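You operate a simulated robot arm through the tools that you are given. There is no shell and no other tool. Be economical: measure what you need, move in short steps, check, and stop when the job is done.

Carry out the task below with a simulated two-armed robot. There is one attempt and no reset: what you move stays moved.

## Task
Hold the paper holder, draw out 20 cm and stand the short flask and bead beaker on the paper.

It is judged by the outcome, as a careful person would: the job done as asked, and still so three seconds after it is handed in. It fails if anything else is knocked over, pushed out of place, dropped, spilled or broken.

## Robot
Two 7-joint arms with two-finger parallel grippers on one trunk, on a base that drives. Base frame: it is fixed to the floor where the robot stands at the start and does not move with it; the origin is under the middle of the robot, x ahead of it, y to its left, z up. Lengths are in mm, angles in rad, forces in N, time in s.
The left shoulder is at the start at [60, 143, 926], the right one opposite. With the tool pointing down near the work surface each hand reaches from about 280 to 700 mm from the robot's upright axis, wherever it stands, measured 20 degrees to its own side. Places, roughly: paper clip bar [600, -200, 900]; tall flask [1000, -1250, 1250]; tiles of the assembly bench [600, -600, 900]; wide beaker [1000, -750, 1250]. Payload 1.57 kg a hand.
The TCP of each hand is the grasp point between the finger pads, 30 mm short of the fingertips. In the tool frame z runs along the fingers and y along their closing line. Largest opening 110 mm; finger width 24, thickness 12; the body of the gripper, 48 by 112 mm, starts 78 mm behind the TCP.
Orientation is told as [roll, pitch, yaw] about the base's x, y, z axes, in that order, counted from this pose: with the fingers straight down and closing along the base's y, the tool's x points along the base's -x, its y along +y and its z along -z.

## Interface
- The arms move only by the tool nudge_tool. It takes "left_targets", "right_targets" or both (then of equal length, played together; a hand with none holds still); each is a list of rows, each an object of numbers (a shift or turn left out is 0, a gripper value left out holds the last): "x", "y", "z": the shift along the tool's x, y, z in mm; "rx", "ry", "rz": the turn, a rotation vector about the tool's x, y, z in rad; "fingers": the finger opening in mm, from 0 to 110. In form: [{"x": .., "y": .., "z": .., "rx": .., "ry": .., "rz": .., "fingers": ..}, ...]. A call has 1 to 10 rows; each row is the pose to reach, as a shift and turn from the pose commanded when the call began, along the tool's axes at that moment. A row lasts 0.2 s, in which the tool goes at most 50 mm and 0.15 rad; a call with a longer step from one row to the next is refused whole, and so is a gripper value outside its range. A pose out of reach is approached as far as the arm can. The call stops where the force on the tool passes 40 N (or 10 N more than at its start, if that is more) or the arm is blocked; 0.2 s more then pass. Each finger travels about 45 mm/s and halts on what it meets, pressing with about 43 N; the grip force reading is that of the motor and also rises with nothing between the fingers. The clock runs only during rows and for 0.2 s after the last one: add rows that repeat a pose to give the fingers time. The reply holds the time, the measured pose of the TCP, the force on the tool along the base axes, the opening and the grip force, in the units named above and with some noise, with the torque about the TCP (base axes, N m) and any sound that the robot's microphone picked up.
- Cameras (640 x 400 px; columns grow to the right, rows downward): "scene" is now at [36.2, -26.6, 1529.1]; the picture's right is [-0.35, -0.94, 0.00], its down [-0.77, 0.28, -0.57] and it looks along [0.54, -0.20, -0.82] (base axes); focal length 254 px, centre (320, 200). "left" rides on the left gripper at [70, -16, -141] in its tool frame; the picture's right is [0.23, 0.97, 0.00], its down [-0.86, 0.20, -0.48] and it looks along [-0.47, 0.11, 0.88] (tool axes); focal length 222 px, centre (320, 200). "right" rides on the right gripper at [70, 16, -141] in its tool frame; the picture's right is [-0.23, 0.97, 0.00], its down [-0.86, -0.20, -0.48] and it looks along [-0.47, -0.11, 0.88] (tool axes); focal length 222 px, centre (320, 200). There is no depth. A picture from a camera that has moved, and an enlarged one, comes with that camera's place and axes in the base frame and with its lens.
- snapshot(camera): a new picture of that camera. No time passes.
- move_column(by): slides the trunk up (or, below 0, down) by that many mm; the arms and the scene camera ride with it, the base frame stays. It gives what a move gives, with no picture.
- base_move(legs): drives the robot by 1 to 6 legs, each [ahead, left, turn to the left] in mm, mm and rad, along the robot's own axes; the way and the turn of a leg run together, so that a leg with both is an arc; at most 1500 mm and 3.142 rad a leg. The arms and the cameras ride along, it lands a little off, and it stops where it bumps. It gives what a move gives.
- aim_head(pan, tilt): turns the head with the scene camera to pan (to the left, within 1.501 rad either way) and tilt (down, from -0.506 to 1.204), counted from straight ahead of the robot. It gives what a move gives.
- enlarge(camera, box): a new picture of the part [left, top, right, bottom] of that camera's present view, enlarged. No time passes.
- finish_job(): hands the job in; it is judged then, once.

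Work in short steps. Places have to be worked out from the pictures, the camera data and where the tool is seen: move nearer, look again, correct. Check each grasp and each placing, and mend what went wrong. You have 120 turns and 108 pictures in all, those below and enlarged ones among them. Open the grippers and draw the arms clear of the work before you hand the job in, unless the task says otherwise; then end with one line.

The tools are called after "Emit:" by a JSON object that holds its "api" and its "payload". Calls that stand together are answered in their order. nudge_tool: Moves the arms, as the interface text tells. Its arguments: {"type":"object","properties":{"left_targets":{"type":"array","items":{"type":"object","properties":{"x":{"type":"number"},"y":{"type":"number"},"z":{"type":"number"},"rx":{"type":"number"},"ry":{"type":"number"},"rz":{"type":"number"},"fingers":{"type":"number"}}}},"right_targets":{"type":"array","items":{"type":"object","properties":{"x":{"type":"number"},"y":{"type":"number"},"z":{"type":"number"},"rx":{"type":"number"},"ry":{"type":"number"},"rz":{"type":"number"},"fingers":{"type":"number"}}}}},"required":[]} The other tools are called the same way: move_column (by) slides the trunk up or down; base_move (legs) drives the base; aim_head (pan, tilt) turns the head that bears the scene camera; snapshot (camera) takes a picture; enlarge (camera, box) takes an enlarged picture of a part of a camera's view; finish_job () hands the job in.

At the start:

```text
clock: 0.0
left_position: [499.4, -13.1, 1000.0]
left_orientation: [-0.001, 0.0, 0.0]
left_ft_force: [-0.1, -0.8, -0.9]
left_moment: [-0.01, -0.01, -0.03]
left_opening: 109.9
left_grasp_force: 0.0
right_position: [372.8, -403.6, 999.6]
right_orientation: [0.001, -0.001, -0.001]
right_ft_force: [0.5, -0.2, 0.4]
right_moment: [0.0, 0.01, -0.03]
right_opening: 110.0
right_grasp_force: 0.0
trunk travel left (down, up): [-525.0, 65.0]
robot x, y, heading: [-2.3, 3.6, -0.002]
head pan, tilt: [-0.353, 0.958]
```

scene: 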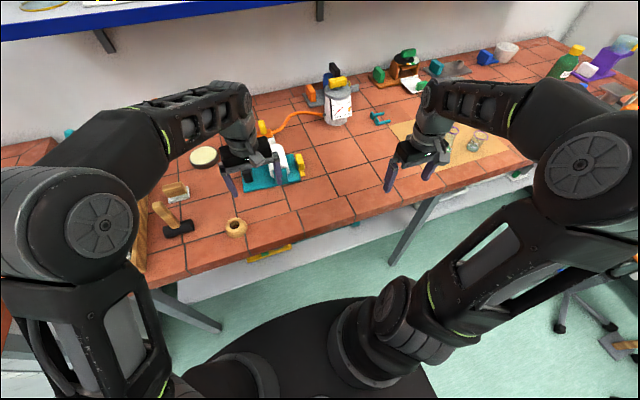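
right: 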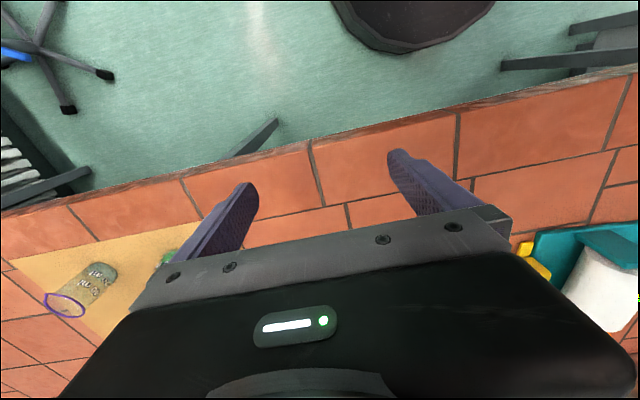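
left: 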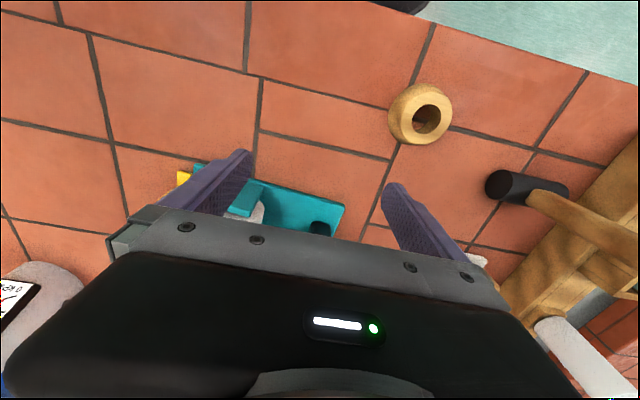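

The teal holder with a white roll seems to be the paper holder near the middle of the bench; flasks stand to the right. I take enlarged looks first.

Emit:
{"api": "enlarge", "payload": {"camera": "scene", "box": [200, 110, 340, 240]}}

Emit:
{"api": "enlarge", "payload": {"camera": "scene", "box": [360, 40, 640, 200]}}

```text
3.08 times, centred on (270, 175) of scene
camera zoom: at [36.2, -26.6, 1529.1], right [-0.35, -0.94, 0.0], down [-0.77, 0.28, -0.57], along [0.54, -0.2, -0.82], focal length 780 px, centre (474, 277)
```

zoom: 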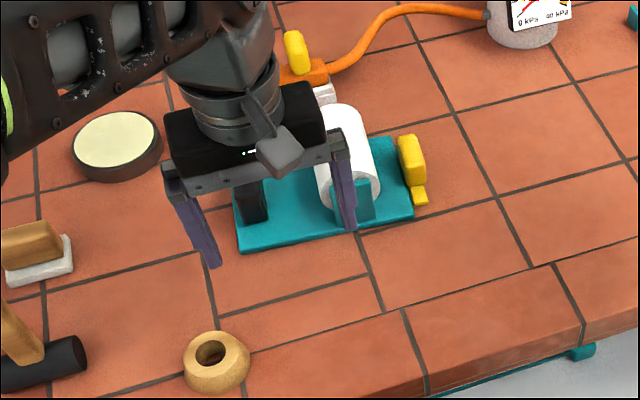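

```text
2.29 times, centred on (500, 120) of scene
camera zoom: at [36.2, -26.6, 1529.1], right [-0.35, -0.94, 0.0], down [-0.77, 0.28, -0.57], along [0.54, -0.2, -0.82], focal length 580 px, centre (-91, 383)
```

zoom: 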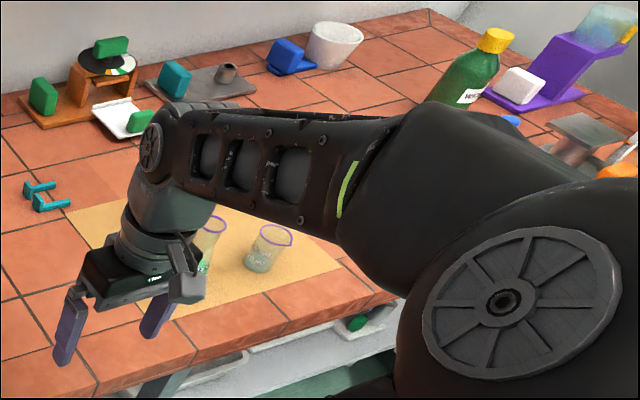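

The arms hide the work. I lift both hands and spread them apart for a clear view.

Emit:
{"api": "nudge_tool", "payload": {"left_targets": [{"z": -45}, {"z": -90}, {"z": -130, "y": 25}, {"z": -150, "y": 65}, {"z": -150, "y": 110}, {"z": -150, "y": 155, "x": 20}, {"z": -150, "y": 200, "x": 40}, {"z": -150, "y": 240, "x": 60}, {"z": -150, "y": 280, "x": 80}], "right_targets": [{"z": -45}, {"z": -90}, {"z": -130}, {"z": -150}, {"z": -150}, {"z": -150}, {"z": -150}, {"z": -150}, {"z": -150}]}}

Emit:
{"api": "enlarge", "payload": {"camera": "scene", "box": [180, 90, 400, 230]}}

Emit:
{"api": "snapshot", "payload": {"camera": "right"}}

Emit:
{"api": "snapshot", "payload": {"camera": "scene"}}

```text
clock: 2.0
left_position: [438.3, 244.1, 1121.5]
left_orientation: [-0.005, -0.002, -0.005]
left_ft_force: [-0.4, 0.1, -0.6]
left_moment: [-0.11, -0.06, 0.02]
left_opening: 110.2
left_grasp_force: 0.1
left hand out of reach, approached as far as the arm can: row 2, 3, 4, 5, 6, 7, 8, 9
right_position: [383.0, -397.7, 1124.6]
right_orientation: [-0.003, -0.005, -0.002]
right_ft_force: [-0.2, 1.1, 0.4]
right_moment: [-0.08, -0.02, 0.0]
right_opening: 110.2
right_grasp_force: 0.0
right hand out of reach, approached as far as the arm can: row 3, 4, 5, 6, 7, 8, 9
trunk travel left (down, up): [-525.0, 65.0]
robot x, y, heading: [0.1, 1.1, -0.005]
head pan, tilt: [-0.353, 0.958]
```

```text
2.86 times, centred on (290, 160) of scene
camera zoom: at [33.0, -23.0, 1529.3], right [-0.35, -0.94, 0.0], down [-0.77, 0.28, -0.58], along [0.54, -0.2, -0.82], focal length 724 px, centre (406, 314)
```

zoom: 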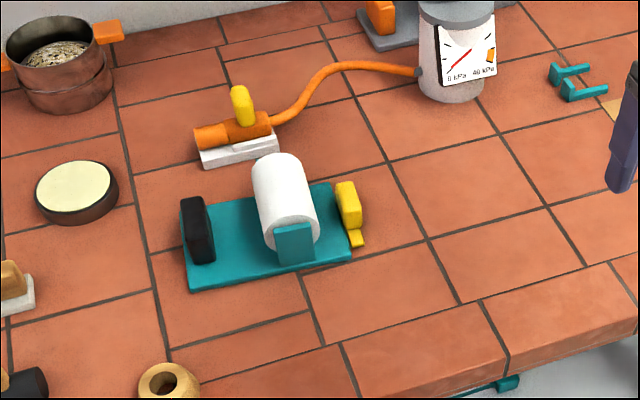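

```text
101 pictures are left
camera right: at [311.8, -380.6, 1266.9], right [0.23, 0.97, 0.0], down [0.85, -0.2, 0.48], along [0.47, -0.11, -0.88], focal length 222 px, centre (320, 200)
```

right: 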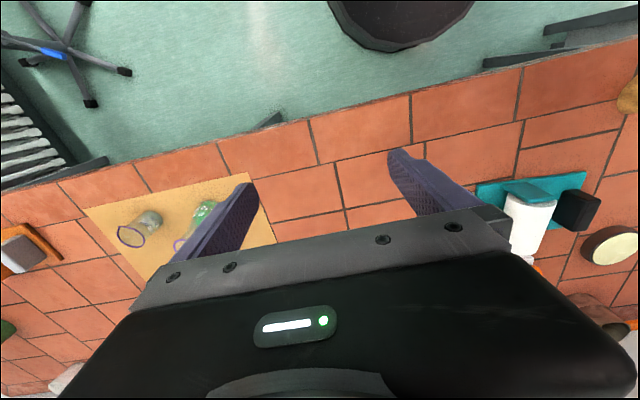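

```text
100 pictures are left
camera scene: at [33.0, -23.0, 1529.3], right [-0.35, -0.94, 0.0], down [-0.77, 0.28, -0.58], along [0.54, -0.2, -0.82], focal length 254 px, centre (320, 200)
```

scene: 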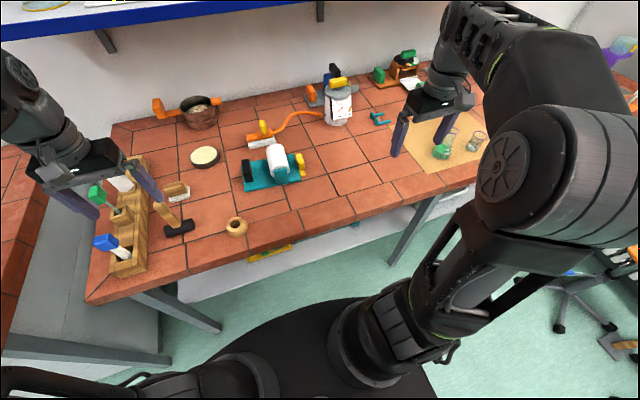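

The holder has a black grip at left, a roll, and the yellow clip bar at right, so the paper draws towards -y. I turn the head to see the flasks on the mat.

Emit:
{"api": "aim_head", "payload": {"pan": -0.75, "tilt": 0.8}}

Emit:
{"api": "snapshot", "payload": {"camera": "scene"}}

Emit:
{"api": "enlarge", "payload": {"camera": "right", "box": [80, 170, 290, 300]}}

```text
clock: 2.9
left_position: [442.3, 241.5, 1121.5]
left_orientation: [0.0, -0.001, -0.004]
left_ft_force: [0.8, 1.6, 0.6]
left_moment: [-0.01, 0.0, 0.0]
left_opening: 110.0
left_grasp_force: 0.1
right_position: [385.3, -399.9, 1122.9]
right_orientation: [-0.002, -0.003, -0.002]
right_ft_force: [0.2, 0.2, 0.2]
right_moment: [-0.02, 0.01, 0.0]
right_opening: 110.0
right_grasp_force: 0.1
trunk travel left (down, up): [-525.0, 65.0]
robot x, y, heading: [-1.2, 2.6, -0.0]
head pan, tilt: [-0.75, 0.799]
```

```text
99 pictures are left
camera scene: at [27.4, -56.2, 1541.3], right [-0.68, -0.73, 0.0], down [-0.52, 0.49, -0.7], along [0.51, -0.47, -0.72], focal length 254 px, centre (320, 200)
```

scene: 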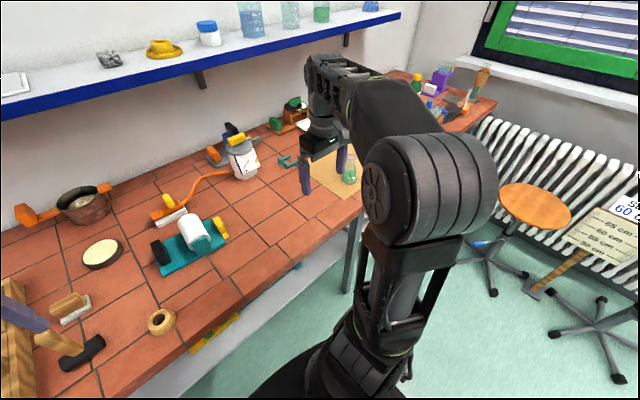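

```text
3.05 times, centred on (185, 235) of right
camera zoom: at [314.5, -383.1, 1265.3], right [0.23, 0.97, 0.0], down [0.85, -0.2, 0.48], along [0.47, -0.11, -0.88], focal length 677 px, centre (731, 93)
```

zoom: 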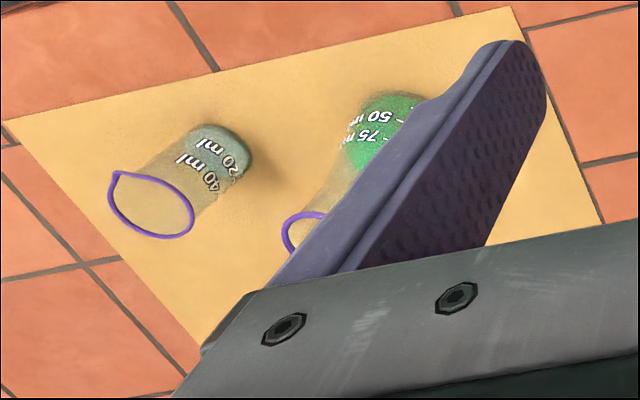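

The beaker with grey beads stands near (478,-757) and the short green flask near (482,-645), both for later. Now a strong enlargement of the holder.

Emit:
{"api": "enlarge", "payload": {"camera": "scene", "box": [145, 205, 241, 281]}}

Emit:
{"api": "aim_head", "payload": {"pan": -0.1, "tilt": 0.9}}

Emit:
{"api": "snapshot", "payload": {"camera": "scene"}}

```text
5.26 times, centred on (193, 243) of scene
camera zoom: at [27.4, -56.2, 1541.3], right [-0.68, -0.73, 0.0], down [-0.52, 0.49, -0.7], along [0.51, -0.47, -0.72], focal length 1334 px, centre (988, -26)
```

zoom: 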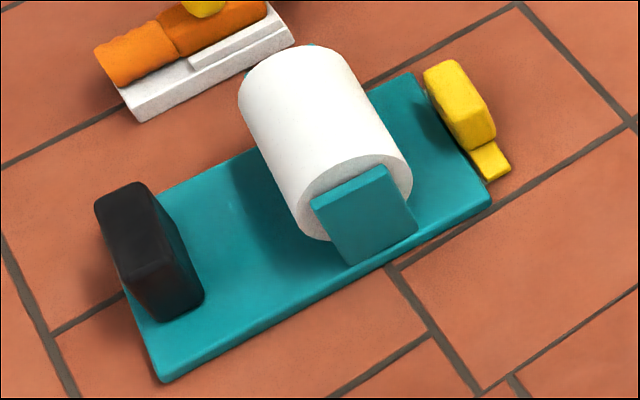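

```text
clock: 3.9
left_position: [441.9, 240.9, 1122.0]
left_orientation: [0.0, -0.002, -0.006]
left_ft_force: [-0.4, 0.8, 0.7]
left_moment: [-0.01, 0.02, 0.01]
left_opening: 110.2
left_grasp_force: 0.0
right_position: [385.8, -401.8, 1122.9]
right_orientation: [0.0, -0.005, -0.003]
right_ft_force: [-0.1, 0.1, 0.2]
right_moment: [-0.03, 0.0, -0.01]
right_opening: 109.9
right_grasp_force: 0.0
trunk travel left (down, up): [-525.0, 65.0]
robot x, y, heading: [-0.4, -1.4, 0.005]
head pan, tilt: [-0.099, 0.901]
```

```text
96 pictures are left
camera scene: at [43.5, -9.1, 1533.4], right [-0.1, -0.99, 0.0], down [-0.78, 0.08, -0.62], along [0.62, -0.06, -0.78], focal length 254 px, centre (320, 200)
```

scene: 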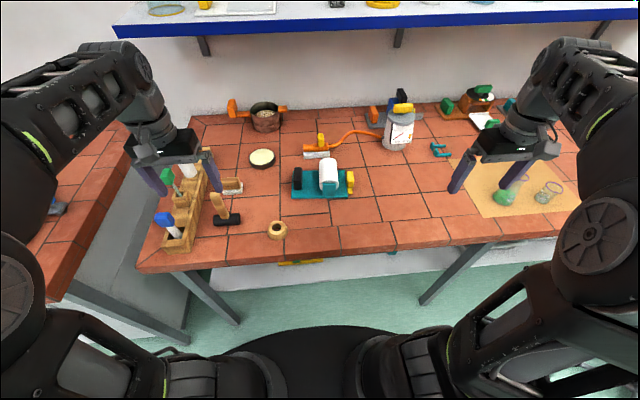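

I enlarge the holder from this straight-on view to fix grip positions.

Emit:
{"api": "enlarge", "payload": {"camera": "scene", "box": [285, 150, 365, 205]}}

```text
7.27 times, centred on (325, 178) of scene
camera zoom: at [43.5, -9.1, 1533.4], right [-0.1, -0.99, 0.0], down [-0.78, 0.08, -0.62], along [0.62, -0.06, -0.78], focal length 1844 px, centre (284, 364)
```

zoom: 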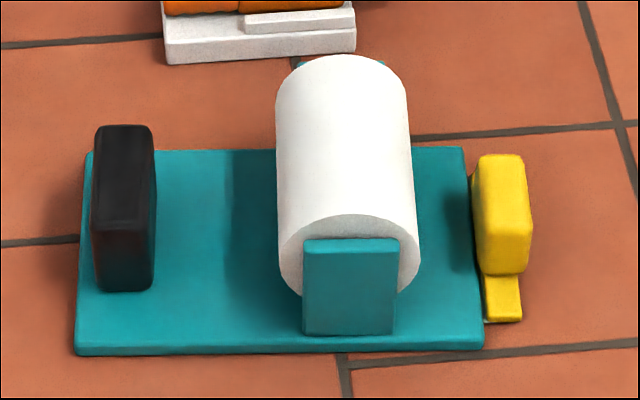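

Estimates: black grip centre (614,8), top z≈950; yellow bar grip centre (605,-164), top z≈931; the plate is yawed about -0.08. I drive 80 mm right so both grips and the 200 mm pull lie within reach.

Emit:
{"api": "base_move", "payload": {"legs": [[0, -80, 0]]}}

```text
clock: 5.0
left_position: [441.1, 164.8, 1122.0]
left_orientation: [0.0, -0.001, 0.002]
left_ft_force: [0.4, -0.4, 0.6]
left_moment: [0.03, 0.0, 0.02]
left_opening: 110.2
left_grasp_force: 0.0
right_position: [386.7, -481.0, 1123.4]
right_orientation: [-0.003, -0.005, 0.0]
right_ft_force: [-0.6, -1.0, -0.2]
right_moment: [0.05, -0.01, 0.02]
right_opening: 109.9
right_grasp_force: 0.1
trunk travel left (down, up): [-525.0, 65.0]
robot x, y, heading: [-0.3, -82.3, 0.003]
head pan, tilt: [-0.099, 0.901]
```

I bring both hands above their grips at about z 1040, turned to the plate's yaw.

Emit:
{"api": "nudge_tool", "payload": {"left_targets": [{"x": -19, "y": -17, "z": 9, "rz": 0.01, "fingers": 60}, {"x": -38, "y": -35, "z": 18, "rz": 0.02}, {"x": -58, "y": -52, "z": 27, "rz": 0.03}, {"x": -77, "y": -70, "z": 36, "rz": 0.04}, {"x": -96, "y": -87, "z": 45, "rz": 0.05}, {"x": -115, "y": -105, "z": 54, "rz": 0.06}, {"x": -135, "y": -122, "z": 63, "rz": 0.07}, {"x": -154, "y": -140, "z": 72, "rz": 0.08}, {"x": -173, "y": -157, "z": 82, "rz": 0.08}, {"x": -173, "y": -157, "z": 82, "rz": 0.08}], "right_targets": [{"x": -24, "y": 34, "z": 9, "rz": 0.01, "fingers": 60}, {"x": -48, "y": 69, "z": 18, "rz": 0.02}, {"x": -72, "y": 104, "z": 27, "rz": 0.03}, {"x": -97, "y": 138, "z": 36, "rz": 0.04}, {"x": -121, "y": 173, "z": 45, "rz": 0.05}, {"x": -145, "y": 207, "z": 54, "rz": 0.06}, {"x": -169, "y": 242, "z": 63, "rz": 0.07}, {"x": -194, "y": 276, "z": 72, "rz": 0.08}, {"x": -218, "y": 311, "z": 83, "rz": 0.08}, {"x": -218, "y": 311, "z": 83, "rz": 0.08}]}}

Emit:
{"api": "snapshot", "payload": {"camera": "left"}}

Emit:
{"api": "snapshot", "payload": {"camera": "right"}}

Emit:
{"api": "snapshot", "payload": {"camera": "scene"}}

```text
clock: 7.2
left_position: [589.4, 30.9, 1053.8]
left_orientation: [-0.001, -0.002, -0.076]
left_ft_force: [-0.4, -0.1, 1.0]
left_moment: [0.0, -0.02, 0.03]
left_opening: 60.1
left_grasp_force: 0.0
left hand out of reach, approached as far as the arm can: row 8, 9, 10
right_position: [599.6, -176.0, 1044.7]
right_orientation: [-0.001, -0.005, -0.079]
right_ft_force: [0.1, 0.1, 0.0]
right_moment: [0.0, -0.03, 0.03]
right_opening: 60.1
right_grasp_force: 0.0
right hand out of reach, approached as far as the arm can: row 9, 10
trunk travel left (down, up): [-525.0, 65.0]
robot x, y, heading: [1.7, -79.1, 0.005]
head pan, tilt: [-0.099, 0.901]
```

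```text
94 pictures are left
camera left: at [518.1, 19.4, 1196.4], right [-0.15, 0.99, 0.0], down [0.87, 0.13, 0.48], along [0.47, 0.07, -0.88], focal length 222 px, centre (320, 200)
```

left: 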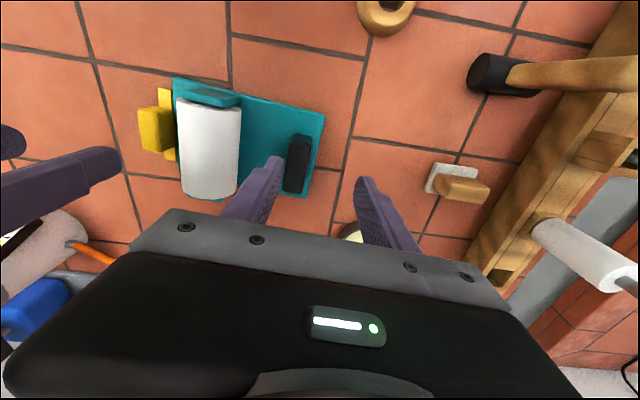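

```text
93 pictures are left
camera right: at [529.6, -154.4, 1186.8], right [0.3, 0.95, 0.0], down [0.83, -0.27, 0.48], along [0.46, -0.15, -0.88], focal length 222 px, centre (320, 200)
```

right: 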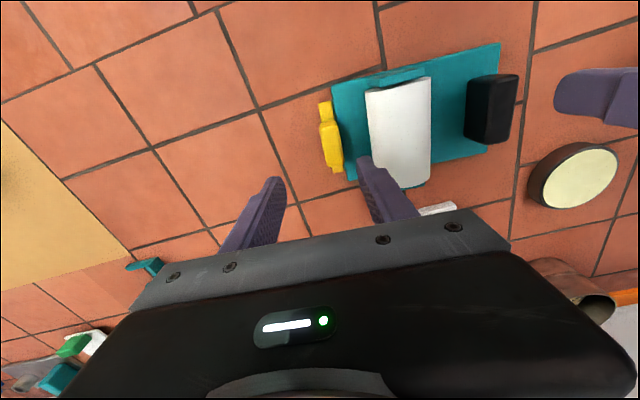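

```text
92 pictures are left
camera scene: at [43.8, -89.3, 1533.4], right [-0.1, -1.0, 0.0], down [-0.78, 0.08, -0.62], along [0.62, -0.06, -0.78], focal length 254 px, centre (320, 200)
```

scene: 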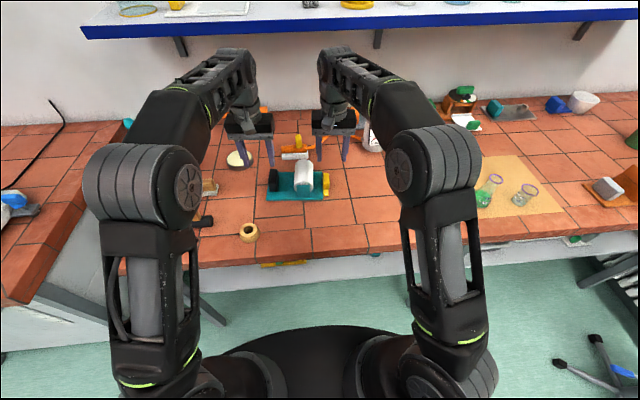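

Both pictures agree with my estimates: black grip about (614,7), yellow about (602,-164). The arms are near full stretch up high, so I lower each 40 mm and see where they land.

Emit:
{"api": "nudge_tool", "payload": {"left_targets": [{"z": 20}, {"z": 40}, {"z": 40}], "right_targets": [{"z": 20}, {"z": 40}, {"z": 40}]}}

```text
clock: 8.0
left_position: [588.9, 31.5, 1012.4]
left_orientation: [-0.001, -0.002, -0.08]
left_ft_force: [0.2, -1.4, 0.3]
left_moment: [-0.01, -0.03, -0.03]
left_opening: 59.8
left_grasp_force: 0.0
right_position: [598.7, -175.9, 1003.2]
right_orientation: [0.001, -0.003, -0.078]
right_ft_force: [0.6, 0.3, 0.8]
right_moment: [0.0, 0.0, 0.03]
right_opening: 60.1
right_grasp_force: 0.2
trunk travel left (down, up): [-525.0, 65.0]
robot x, y, heading: [5.3, -79.4, -0.0]
head pan, tilt: [-0.099, 0.901]
```

The command base follows the real pose, good. I centre both hands laterally and narrow the right opening.

Emit:
{"api": "nudge_tool", "payload": {"left_targets": [{"x": -13, "y": -11, "z": 5, "fingers": 60}, {"x": -27, "y": -22, "z": 10}, {"x": -27, "y": -22, "z": 10}], "right_targets": [{"x": -2, "y": 6, "fingers": 44}, {"x": -4, "y": 11}, {"x": -4, "y": 11, "z": 10}]}}

Emit:
{"api": "snapshot", "payload": {"camera": "left"}}

Emit:
{"api": "snapshot", "payload": {"camera": "right"}}

```text
clock: 8.8
left_position: [615.6, 6.5, 1002.1]
left_orientation: [0.001, -0.002, -0.078]
left_ft_force: [-1.1, 0.5, 0.1]
left_moment: [-0.01, 0.0, -0.02]
left_opening: 60.1
left_grasp_force: 0.1
right_position: [603.4, -167.1, 993.6]
right_orientation: [0.002, -0.003, -0.082]
right_ft_force: [0.1, -0.6, -0.6]
right_moment: [-0.01, 0.01, -0.03]
right_opening: 44.0
right_grasp_force: 0.2
trunk travel left (down, up): [-525.0, 65.0]
robot x, y, heading: [1.8, -79.8, -0.0]
head pan, tilt: [-0.099, 0.901]
```

```text
91 pictures are left
camera left: at [544.1, -4.0, 1144.7], right [-0.15, 0.99, 0.0], down [0.87, 0.13, 0.48], along [0.47, 0.07, -0.88], focal length 222 px, centre (320, 200)
```

left: 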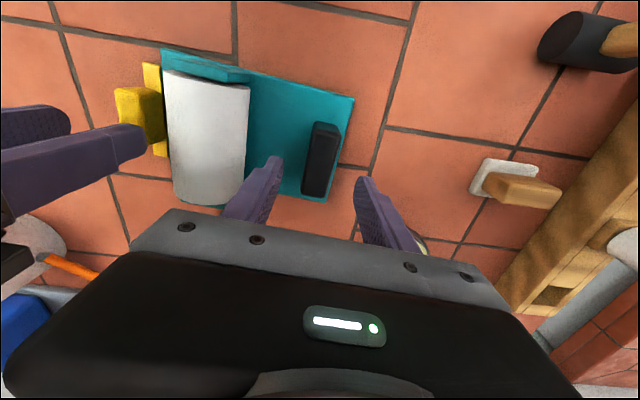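

```text
90 pictures are left
camera right: at [535.1, -144.3, 1135.8], right [0.3, 0.95, 0.0], down [0.83, -0.27, 0.48], along [0.46, -0.15, -0.88], focal length 222 px, centre (320, 200)
```

right: 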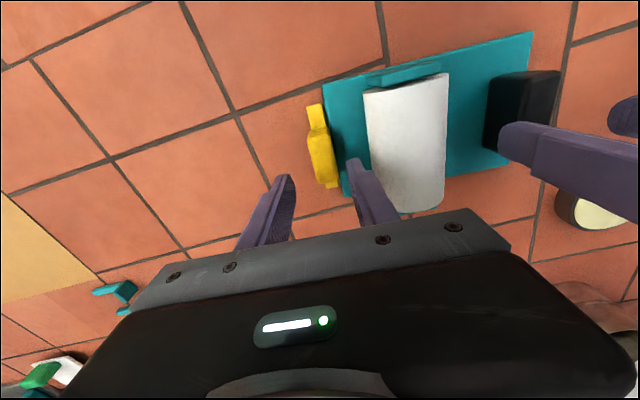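

Alignment looks right; the yellow bar centre seems at y≈-162, so I shift 4 mm and lower both in step.

Emit:
{"api": "nudge_tool", "payload": {"left_targets": [{"z": 15}, {"z": 30}, {"z": 45}, {"z": 50}, {"z": 50}], "right_targets": [{"z": 12, "y": 4}, {"z": 24, "y": 4}, {"z": 36, "y": 4}, {"z": 48, "y": 4}, {"z": 48, "y": 4}]}}

Emit:
{"api": "snapshot", "payload": {"camera": "left"}}

Emit:
{"api": "snapshot", "payload": {"camera": "right"}}

Emit:
{"api": "enlarge", "payload": {"camera": "scene", "box": [240, 130, 360, 215]}}

```text
clock: 10.0
left_position: [613.7, 4.4, 952.1]
left_orientation: [-0.002, -0.002, -0.079]
left_ft_force: [-0.6, -1.3, 0.8]
left_moment: [-0.04, 0.02, -0.03]
left_opening: 60.0
left_grasp_force: 0.0
right_position: [603.7, -164.0, 943.9]
right_orientation: [0.002, -0.004, -0.081]
right_ft_force: [0.0, 1.0, -0.4]
right_moment: [-0.01, 0.04, 0.03]
right_opening: 44.0
right_grasp_force: 0.0
trunk travel left (down, up): [-525.0, 65.0]
robot x, y, heading: [-2.2, -82.3, -0.003]
head pan, tilt: [-0.099, 0.901]
```

```text
89 pictures are left
camera left: at [543.2, -6.2, 1095.6], right [-0.15, 0.99, 0.0], down [0.87, 0.13, 0.48], along [0.47, 0.07, -0.88], focal length 222 px, centre (320, 200)
```

left: 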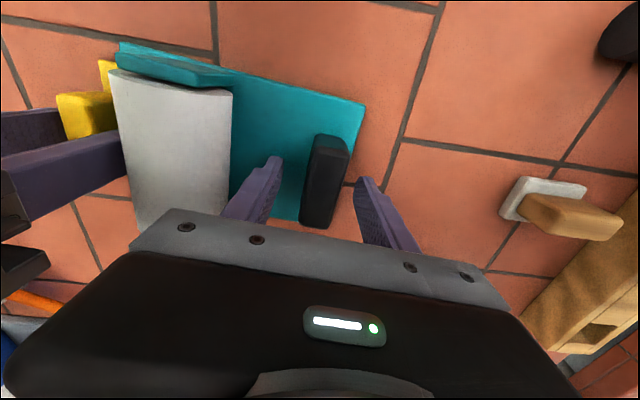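

```text
88 pictures are left
camera right: at [535.1, -140.8, 1087.0], right [0.3, 0.95, 0.0], down [0.83, -0.27, 0.48], along [0.46, -0.15, -0.88], focal length 222 px, centre (320, 200)
```

right: 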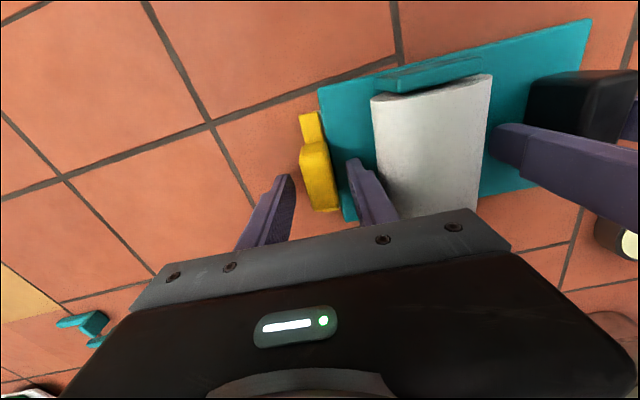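

```text
4.71 times, centred on (300, 172) of scene
camera zoom: at [43.7, -88.9, 1533.4], right [-0.1, -1.0, 0.0], down [-0.78, 0.08, -0.62], along [0.62, -0.06, -0.78], focal length 1193 px, centre (414, 329)
```

zoom: 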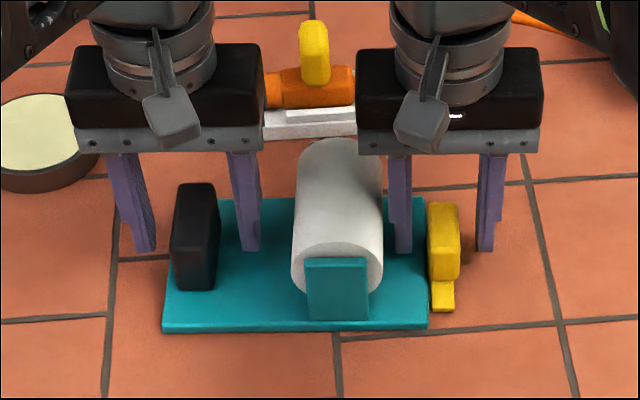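

Both grips sit between the fingers. I close both hands, with rows to let the fingers travel.

Emit:
{"api": "nudge_tool", "payload": {"left_targets": [{"fingers": 40}, {"fingers": 25}, {"fingers": 15}, {"fingers": 10}, {"fingers": 10}, {"fingers": 10}], "right_targets": [{"fingers": 35}, {"fingers": 22}, {"fingers": 12}, {"fingers": 8}, {"fingers": 8}, {"fingers": 8}]}}

Emit:
{"api": "enlarge", "payload": {"camera": "scene", "box": [240, 130, 360, 215]}}

```text
clock: 11.4
left_position: [614.9, 5.2, 952.7]
left_orientation: [0.0, -0.001, -0.079]
left_ft_force: [0.3, 2.6, 0.8]
left_moment: [0.07, 0.03, -0.03]
left_opening: 25.5
left_grasp_force: 36.8
right_position: [604.0, -163.0, 944.4]
right_orientation: [-0.001, -0.005, -0.08]
right_ft_force: [0.0, -0.7, -0.3]
right_moment: [0.01, -0.02, 0.0]
right_opening: 21.0
right_grasp_force: 33.8
trunk travel left (down, up): [-525.0, 65.0]
robot x, y, heading: [-2.9, -79.4, 0.004]
head pan, tilt: [-0.099, 0.901]
```

```text
4.71 times, centred on (300, 172) of scene
camera zoom: at [43.8, -88.8, 1533.4], right [-0.1, -1.0, 0.0], down [-0.78, 0.08, -0.62], along [0.62, -0.06, -0.78], focal length 1193 px, centre (414, 329)
```

zoom: 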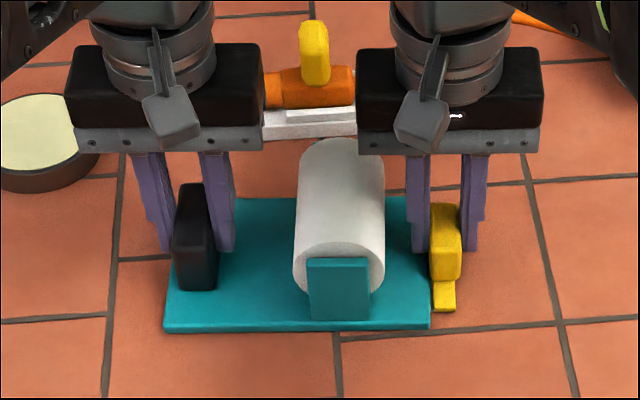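

Both grips are held (25.5 and 21 mm). I draw the bar along the tool's -y by 40 mm, first as a test, left hand holding.

Emit:
{"api": "nudge_tool", "payload": {"right_targets": [{"y": -10}, {"y": -20}, {"y": -30}, {"y": -40}, {"y": -40}]}}

Emit:
{"api": "enlarge", "payload": {"camera": "scene", "box": [240, 130, 360, 215]}}

```text
clock: 12.6
left_position: [613.6, 5.2, 952.6]
left_orientation: [0.0, -0.001, -0.077]
left_ft_force: [-2.3, -0.7, 3.5]
left_moment: [-0.4, 0.06, -0.35]
left_opening: 25.5
left_grasp_force: 37.0
right_position: [601.2, -202.5, 946.0]
right_orientation: [-0.002, -0.003, -0.08]
right_ft_force: [3.1, 0.3, -0.7]
right_moment: [-0.08, -0.02, -0.08]
right_opening: 20.5
right_grasp_force: 34.0
trunk travel left (down, up): [-525.0, 65.0]
robot x, y, heading: [-2.2, -81.3, -0.001]
head pan, tilt: [-0.099, 0.901]
```

```text
4.71 times, centred on (300, 172) of scene
camera zoom: at [43.8, -89.0, 1533.4], right [-0.1, -1.0, 0.0], down [-0.78, 0.08, -0.62], along [0.62, -0.06, -0.78], focal length 1193 px, centre (414, 329)
```

zoom: 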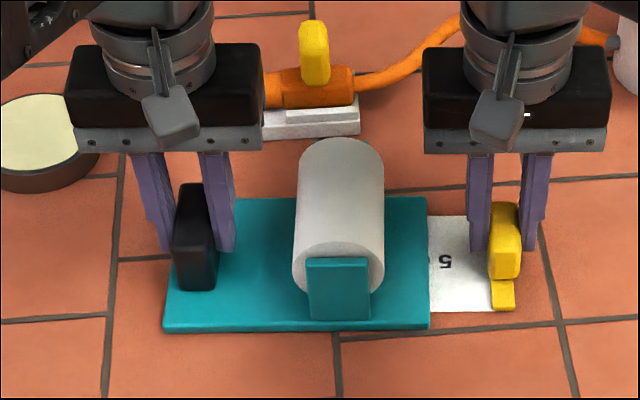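

Paper comes out, printed with a cm scale ("5" visible). I draw on, 120 mm more.

Emit:
{"api": "nudge_tool", "payload": {"right_targets": [{"y": -13}, {"y": -26}, {"y": -39}, {"y": -52}, {"y": -65}, {"y": -78}, {"y": -91}, {"y": -104}, {"y": -120}, {"y": -120}]}}

Emit:
{"api": "enlarge", "payload": {"camera": "scene", "box": [240, 120, 400, 220]}}

```text
clock: 14.8
left_position: [614.7, 5.2, 953.4]
left_orientation: [-0.001, -0.003, -0.078]
left_ft_force: [-0.1, -0.1, 1.4]
left_moment: [-0.48, 0.03, -0.12]
left_opening: 25.4
left_grasp_force: 36.5
right_position: [591.7, -324.0, 946.0]
right_orientation: [-0.001, -0.005, -0.08]
right_ft_force: [0.3, 0.8, -0.6]
right_moment: [-0.05, -0.02, 0.0]
right_opening: 21.0
right_grasp_force: 34.5
trunk travel left (down, up): [-525.0, 65.0]
robot x, y, heading: [3.9, -83.6, 0.001]
head pan, tilt: [-0.099, 0.901]
```

```text
4.00 times, centred on (320, 170) of scene
camera zoom: at [43.8, -89.0, 1533.4], right [-0.1, -1.0, 0.0], down [-0.78, 0.08, -0.62], along [0.62, -0.06, -0.78], focal length 1014 px, centre (320, 320)
```

zoom: 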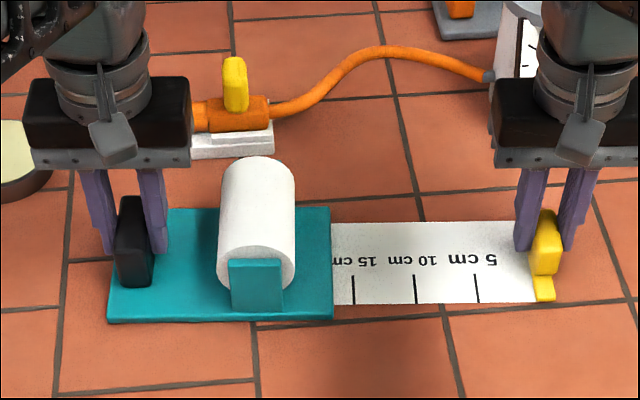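

The scale reads about 16.7 cm at the plate edge, with 161 mm of travel. I draw 37 mm more, then check.

Emit:
{"api": "nudge_tool", "payload": {"right_targets": [{"y": -10}, {"y": -20}, {"y": -30}, {"y": -37}, {"y": -37}, {"y": -37}]}}

Emit:
{"api": "enlarge", "payload": {"camera": "scene", "box": [240, 120, 400, 220]}}

```text
clock: 16.2
left_position: [615.4, 3.7, 953.1]
left_orientation: [-0.002, -0.002, -0.079]
left_ft_force: [-1.3, -0.3, 1.6]
left_moment: [-0.31, 0.0, -0.22]
left_opening: 25.5
left_grasp_force: 36.7
right_position: [587.7, -359.6, 945.4]
right_orientation: [-0.002, -0.004, -0.078]
right_ft_force: [1.4, 0.2, -0.6]
right_moment: [-0.15, 0.0, -0.08]
right_opening: 20.7
right_grasp_force: 34.2
trunk travel left (down, up): [-525.0, 65.0]
robot x, y, heading: [2.2, -79.2, 0.003]
head pan, tilt: [-0.099, 0.901]
```

```text
4.00 times, centred on (320, 170) of scene
camera zoom: at [43.8, -89.2, 1533.4], right [-0.1, -1.0, 0.0], down [-0.78, 0.08, -0.62], along [0.62, -0.06, -0.78], focal length 1014 px, centre (320, 320)
```

zoom: 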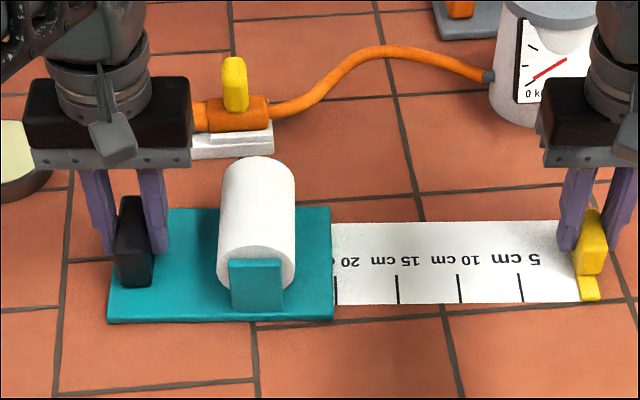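

The 20 cm mark is just clear of the plate edge. I release the right hand first, with the left still holding, and lift it straight up.

Emit:
{"api": "nudge_tool", "payload": {"right_targets": [{"fingers": 30}, {"fingers": 40}, {"fingers": 44}, {"z": -15}, {"z": -30}, {"z": -50}, {"z": -65}]}}

Emit:
{"api": "nudge_tool", "payload": {"left_targets": [{"fingers": 35}, {"fingers": 50}, {"fingers": 60}, {"z": -15}, {"z": -30}, {"z": -50}, {"z": -65}, {"z": -80, "x": 20}]}}

Emit:
{"api": "enlarge", "payload": {"camera": "scene", "box": [240, 120, 400, 220]}}

```text
clock: 17.8
left_position: [614.1, 6.6, 952.6]
left_orientation: [-0.001, -0.003, -0.078]
left_ft_force: [-0.3, 1.1, 0.0]
left_moment: [0.02, -0.1, 0.0]
left_opening: 25.3
left_grasp_force: 36.8
right_position: [588.4, -359.2, 1011.4]
right_orientation: [-0.001, -0.004, -0.081]
right_ft_force: [-0.2, 0.3, -0.2]
right_moment: [0.0, 0.01, 0.02]
right_opening: 43.9
right_grasp_force: 0.0
trunk travel left (down, up): [-525.0, 65.0]
robot x, y, heading: [1.1, -80.0, 0.003]
head pan, tilt: [-0.099, 0.901]
```

```text
clock: 19.6
left_position: [593.8, 9.0, 1034.1]
left_orientation: [0.0, -0.001, -0.077]
left_ft_force: [-0.5, -0.6, -0.6]
left_moment: [0.01, 0.01, 0.0]
left_opening: 60.0
left_grasp_force: 0.1
right_position: [587.5, -359.3, 1010.3]
right_orientation: [0.002, -0.005, -0.082]
right_ft_force: [-0.7, 0.1, 0.3]
right_moment: [-0.01, -0.01, 0.0]
right_opening: 44.1
right_grasp_force: 0.0
trunk travel left (down, up): [-525.0, 65.0]
robot x, y, heading: [-0.9, -79.8, 0.002]
head pan, tilt: [-0.099, 0.901]
```

```text
4.00 times, centred on (320, 170) of scene
camera zoom: at [42.6, -88.8, 1533.4], right [-0.1, -1.0, 0.0], down [-0.78, 0.08, -0.62], along [0.62, -0.06, -0.78], focal length 1014 px, centre (320, 320)
```

zoom: 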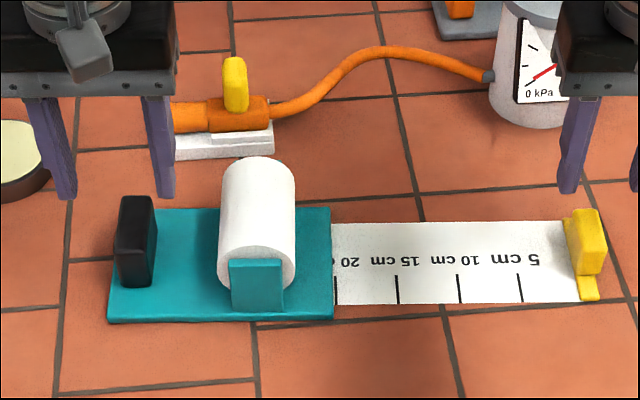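

The paper stays drawn out at 20 cm. I now raise and draw back both hands before driving right to where the right arm reaches both vessels and the paper.

Emit:
{"api": "nudge_tool", "payload": {"left_targets": [{"x": 20, "z": -10}, {"x": 40, "y": 20, "z": -20}, {"x": 60, "y": 40, "z": -30}, {"x": 80, "y": 60, "z": -40}, {"x": 100, "y": 80, "z": -50}, {"x": 120, "y": 100, "z": -60}, {"x": 140, "y": 120, "z": -70}, {"x": 165, "y": 150, "z": -75}], "right_targets": [{"x": 20, "z": -20}, {"x": 40, "z": -40}, {"x": 60, "z": -60}, {"x": 80, "z": -80}, {"x": 100, "z": -90}, {"x": 125, "z": -95}, {"x": 150, "z": -100}, {"x": 190, "z": -100}]}}

Emit:
{"api": "base_move", "payload": {"legs": [[0, -260, 0]]}}

Emit:
{"api": "aim_head", "payload": {"pan": -0.6, "tilt": 0.85}}

Emit:
{"api": "snapshot", "payload": {"camera": "scene"}}

Emit:
{"api": "snapshot", "payload": {"camera": "right"}}

```text
clock: 21.6
left_position: [441.4, 167.3, 1108.9]
left_orientation: [0.002, -0.004, -0.079]
left_ft_force: [-1.1, -0.5, 0.7]
left_moment: [0.08, -0.01, 0.0]
left_opening: 59.9
left_grasp_force: 0.0
right_position: [399.5, -325.7, 1090.1]
right_orientation: [-0.017, 0.057, -0.02]
right_ft_force: [1.3, -1.0, -0.5]
right_moment: [0.06, 0.0, 0.0]
right_opening: 44.2
right_grasp_force: 0.1
right hand out of reach, approached as far as the arm can: row 7
trunk travel left (down, up): [-525.0, 65.0]
robot x, y, heading: [2.9, -78.9, 0.002]
head pan, tilt: [-0.099, 0.901]
stopped in row 8 (right hand): the arm was blocked; the commanded pose is now the measured one
```

```text
clock: 23.4
left_position: [440.9, -93.2, 1107.4]
left_orientation: [0.0, -0.004, -0.076]
left_ft_force: [0.2, -0.9, 1.4]
left_moment: [0.01, -0.01, 0.01]
left_opening: 60.1
left_grasp_force: 0.1
right_position: [401.4, -585.9, 1089.0]
right_orientation: [-0.022, 0.057, -0.018]
right_ft_force: [0.9, -0.2, 0.7]
right_moment: [0.03, -0.02, -0.03]
right_opening: 44.1
right_grasp_force: 0.1
trunk travel left (down, up): [-525.0, 65.0]
robot x, y, heading: [1.1, -343.1, 0.003]
head pan, tilt: [-0.099, 0.901]
```

```text
clock: 24.4
left_position: [442.3, -91.5, 1106.2]
left_orientation: [-0.001, -0.003, -0.077]
left_ft_force: [0.1, -0.6, -0.3]
left_moment: [0.02, 0.02, 0.02]
left_opening: 59.9
left_grasp_force: 0.0
right_position: [402.4, -585.3, 1090.8]
right_orientation: [-0.02, 0.057, -0.021]
right_ft_force: [-0.5, 0.0, -0.6]
right_moment: [0.0, 0.05, 0.0]
right_opening: 43.9
right_grasp_force: 0.0
trunk travel left (down, up): [-525.0, 65.0]
robot x, y, heading: [0.4, -346.5, 0.002]
head pan, tilt: [-0.6, 0.85]
```

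```text
81 pictures are left
camera scene: at [33.8, -389.4, 1537.3], right [-0.56, -0.83, 0.0], down [-0.62, 0.42, -0.66], along [0.55, -0.37, -0.75], focal length 254 px, centre (320, 200)
```

scene: 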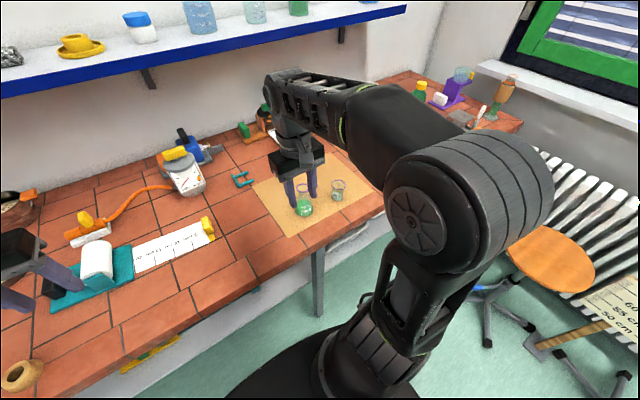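

```text
80 pictures are left
camera right: at [340.1, -564.7, 1236.2], right [0.24, 0.97, -0.03], down [0.88, -0.21, 0.43], along [0.41, -0.14, -0.9], focal length 222 px, centre (320, 200)
```

right: 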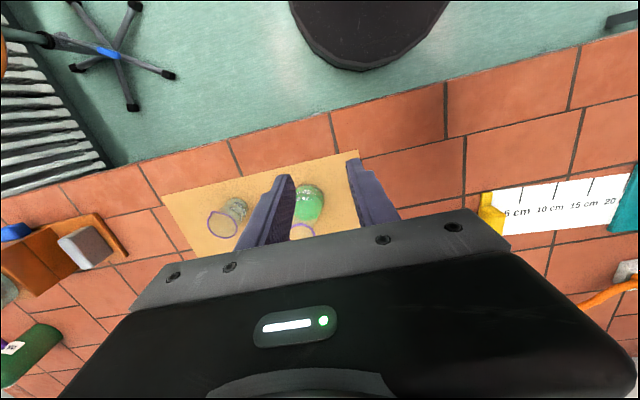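

I look closely at the two vessels.

Emit:
{"api": "enlarge", "payload": {"camera": "scene", "box": [270, 165, 366, 225]}}

Emit:
{"api": "enlarge", "payload": {"camera": "right", "box": [190, 160, 350, 260]}}

```text
6.67 times, centred on (318, 195) of scene
camera zoom: at [33.8, -389.4, 1537.3], right [-0.56, -0.83, 0.0], down [-0.62, 0.42, -0.66], along [0.55, -0.37, -0.75], focal length 1690 px, centre (333, 233)
```

zoom: 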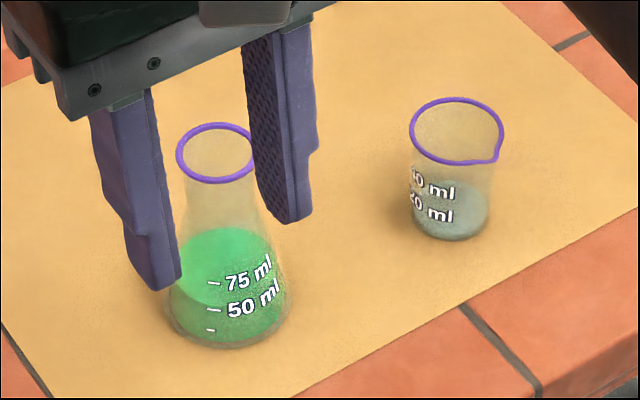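

```text
4.00 times, centred on (270, 210) of right
camera zoom: at [340.1, -564.7, 1236.2], right [0.24, 0.97, -0.03], down [0.88, -0.21, 0.43], along [0.41, -0.14, -0.9], focal length 888 px, centre (520, 160)
```

zoom: 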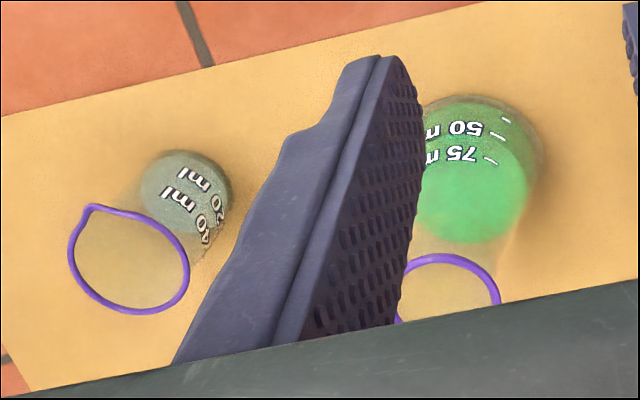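

Flask: base near (485,-636), rim z≈1008, neck about 30 mm wide; beaker: (473,-760), rim z≈961, about 39 mm wide. I level the right hand and bring it over the flask, high.

Emit:
{"api": "nudge_tool", "payload": {"right_targets": [{"x": -20, "y": -12, "rx": -0.01, "ry": -0.03, "rz": -0.01, "fingers": 60}, {"x": -40, "y": -25, "rx": -0.02, "ry": -0.057, "rz": -0.02}, {"x": -60, "y": -38, "rx": -0.02, "ry": -0.057, "rz": -0.02, "fingers": 70}, {"x": -83, "y": -51, "rx": -0.02, "ry": -0.057, "rz": -0.02}, {"x": -83, "y": -51, "rx": -0.02, "ry": -0.057, "rz": -0.02}]}}

Emit:
{"api": "snapshot", "payload": {"camera": "right"}}

Emit:
{"api": "enlarge", "payload": {"camera": "scene", "box": [270, 145, 366, 225]}}

```text
clock: 25.6
left_position: [441.9, -92.1, 1108.0]
left_orientation: [-0.002, -0.004, -0.076]
left_ft_force: [-0.9, -0.6, 0.6]
left_moment: [-0.01, 0.02, -0.02]
left_opening: 59.5
left_grasp_force: 0.0
right_position: [484.3, -638.1, 1085.8]
right_orientation: [-0.001, 0.001, 0.002]
right_ft_force: [-0.6, 0.6, -0.2]
right_moment: [-0.01, -0.01, 0.0]
right_opening: 69.8
right_grasp_force: 0.1
trunk travel left (down, up): [-525.0, 65.0]
robot x, y, heading: [4.8, -343.4, 0.003]
head pan, tilt: [-0.6, 0.85]
```

```text
77 pictures are left
camera right: at [413.6, -621.1, 1228.0], right [0.23, 0.97, 0.0], down [0.86, -0.2, 0.48], along [0.47, -0.11, -0.88], focal length 222 px, centre (320, 200)
```

right: 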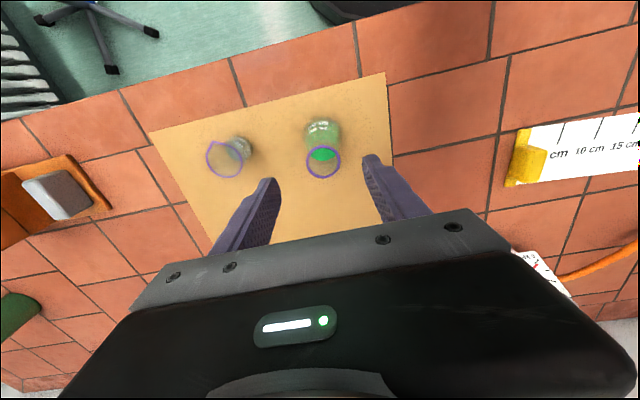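

```text
5.00 times, centred on (318, 185) of scene
camera zoom: at [33.4, -389.3, 1537.3], right [-0.56, -0.83, 0.0], down [-0.62, 0.42, -0.66], along [0.55, -0.37, -0.75], focal length 1268 px, centre (330, 275)
```

zoom: 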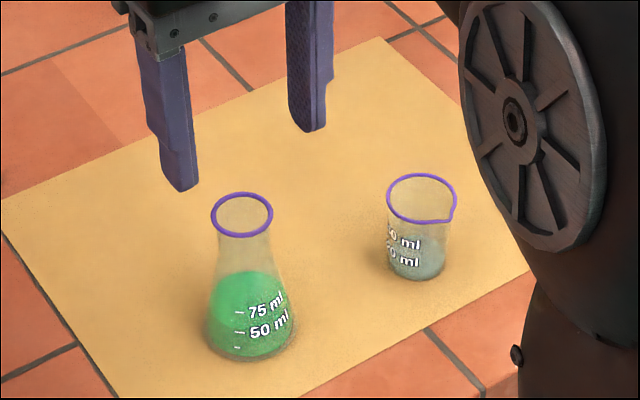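

Two rays agree: rim at (486,-635,1008). I descend around the neck to TCP z≈1000.

Emit:
{"api": "nudge_tool", "payload": {"right_targets": [{"x": -1, "y": 2, "z": 25}, {"x": -1, "y": 2, "z": 50}, {"x": -1, "y": 2, "z": 70}, {"x": -1, "y": 2, "z": 86}, {"x": -1, "y": 2, "z": 86}]}}

Emit:
{"api": "snapshot", "payload": {"camera": "right"}}

Emit:
{"api": "enlarge", "payload": {"camera": "scene", "box": [270, 145, 366, 225]}}

```text
clock: 26.8
left_position: [441.4, -93.5, 1106.7]
left_orientation: [-0.002, -0.004, -0.077]
left_ft_force: [-0.6, -0.4, 0.1]
left_moment: [0.0, 0.01, 0.0]
left_opening: 60.1
left_grasp_force: 0.0
right_position: [484.8, -634.5, 1000.8]
right_orientation: [-0.002, -0.001, 0.002]
right_ft_force: [0.4, -0.2, -0.2]
right_moment: [0.04, 0.02, -0.02]
right_opening: 69.8
right_grasp_force: 0.1
trunk travel left (down, up): [-525.0, 65.0]
robot x, y, heading: [-0.3, -342.8, 0.004]
head pan, tilt: [-0.6, 0.85]
```

```text
75 pictures are left
camera right: at [414.6, -617.3, 1142.3], right [0.23, 0.97, 0.0], down [0.86, -0.2, 0.48], along [0.47, -0.11, -0.88], focal length 222 px, centre (320, 200)
```

right: 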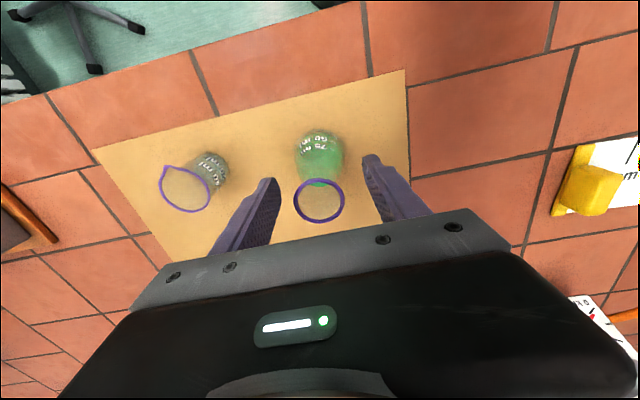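

```text
5.00 times, centred on (318, 185) of scene
camera zoom: at [33.7, -389.4, 1537.3], right [-0.56, -0.83, 0.0], down [-0.62, 0.42, -0.66], along [0.55, -0.37, -0.75], focal length 1268 px, centre (330, 275)
```

zoom: 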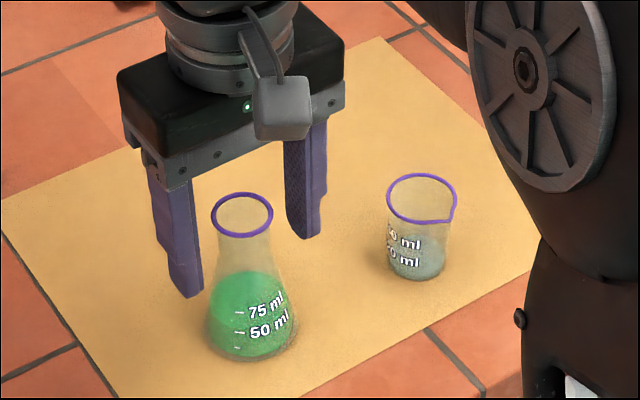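

The neck is centred between the fingers. I close gently.

Emit:
{"api": "nudge_tool", "payload": {"right_targets": [{"fingers": 55}, {"fingers": 42}, {"fingers": 34}, {"fingers": 28}, {"fingers": 22}, {"fingers": 20}, {"fingers": 20}]}}

Emit:
{"api": "enlarge", "payload": {"camera": "scene", "box": [270, 145, 366, 225]}}

```text
clock: 28.4
left_position: [440.8, -92.6, 1107.1]
left_orientation: [-0.002, -0.005, -0.076]
left_ft_force: [0.3, -0.4, 0.7]
left_moment: [0.0, -0.01, 0.01]
left_opening: 60.1
left_grasp_force: 0.0
right_position: [484.7, -634.6, 1000.4]
right_orientation: [-0.002, 0.0, 0.002]
right_ft_force: [1.0, 0.2, 3.4]
right_moment: [0.04, -0.04, -0.05]
right_opening: 29.5
right_grasp_force: 38.9
trunk travel left (down, up): [-525.0, 65.0]
robot x, y, heading: [-0.5, -341.9, -0.0]
head pan, tilt: [-0.6, 0.85]
```

```text
5.00 times, centred on (318, 185) of scene
camera zoom: at [33.6, -389.3, 1537.3], right [-0.56, -0.83, 0.0], down [-0.62, 0.42, -0.66], along [0.55, -0.37, -0.75], focal length 1268 px, centre (330, 275)
```

zoom: 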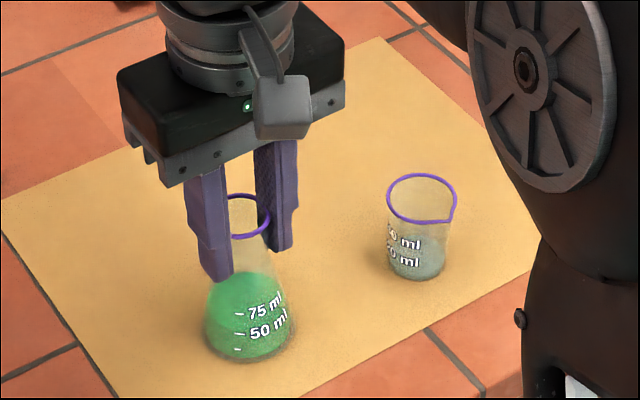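

The neck is held at 29.5 mm. I raise the trunk 60 mm, which lifts the flask straight up and improves reach at height.

Emit:
{"api": "move_column", "payload": {"by": 60}}

Emit:
{"api": "snapshot", "payload": {"camera": "scene"}}

```text
clock: 29.4
left_position: [443.1, -92.1, 1166.7]
left_orientation: [-0.001, -0.004, -0.075]
left_ft_force: [0.6, -0.1, 0.1]
left_moment: [0.0, -0.03, 0.02]
left_opening: 59.8
left_grasp_force: 0.0
right_position: [484.9, -634.8, 1060.1]
right_orientation: [-0.003, 0.001, 0.003]
right_ft_force: [-0.4, -0.2, -0.1]
right_moment: [0.02, 0.0, -0.01]
right_opening: 29.6
right_grasp_force: 38.6
trunk travel left (down, up): [-585.0, 5.0]
robot x, y, heading: [-1.3, -345.2, 0.004]
head pan, tilt: [-0.6, 0.85]
```

```text
72 pictures are left
camera scene: at [34.2, -389.6, 1597.3], right [-0.56, -0.83, 0.0], down [-0.62, 0.42, -0.66], along [0.54, -0.37, -0.75], focal length 254 px, centre (320, 200)
```

scene: 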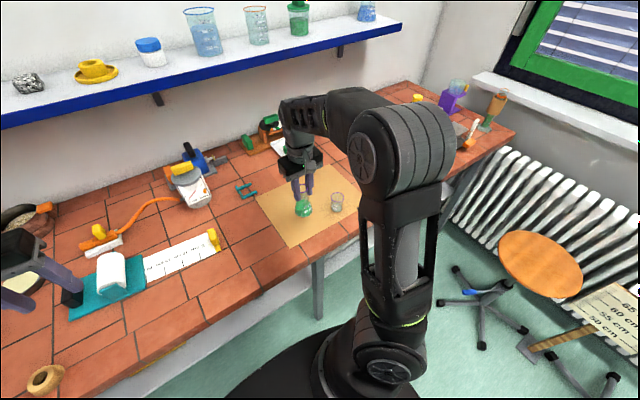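

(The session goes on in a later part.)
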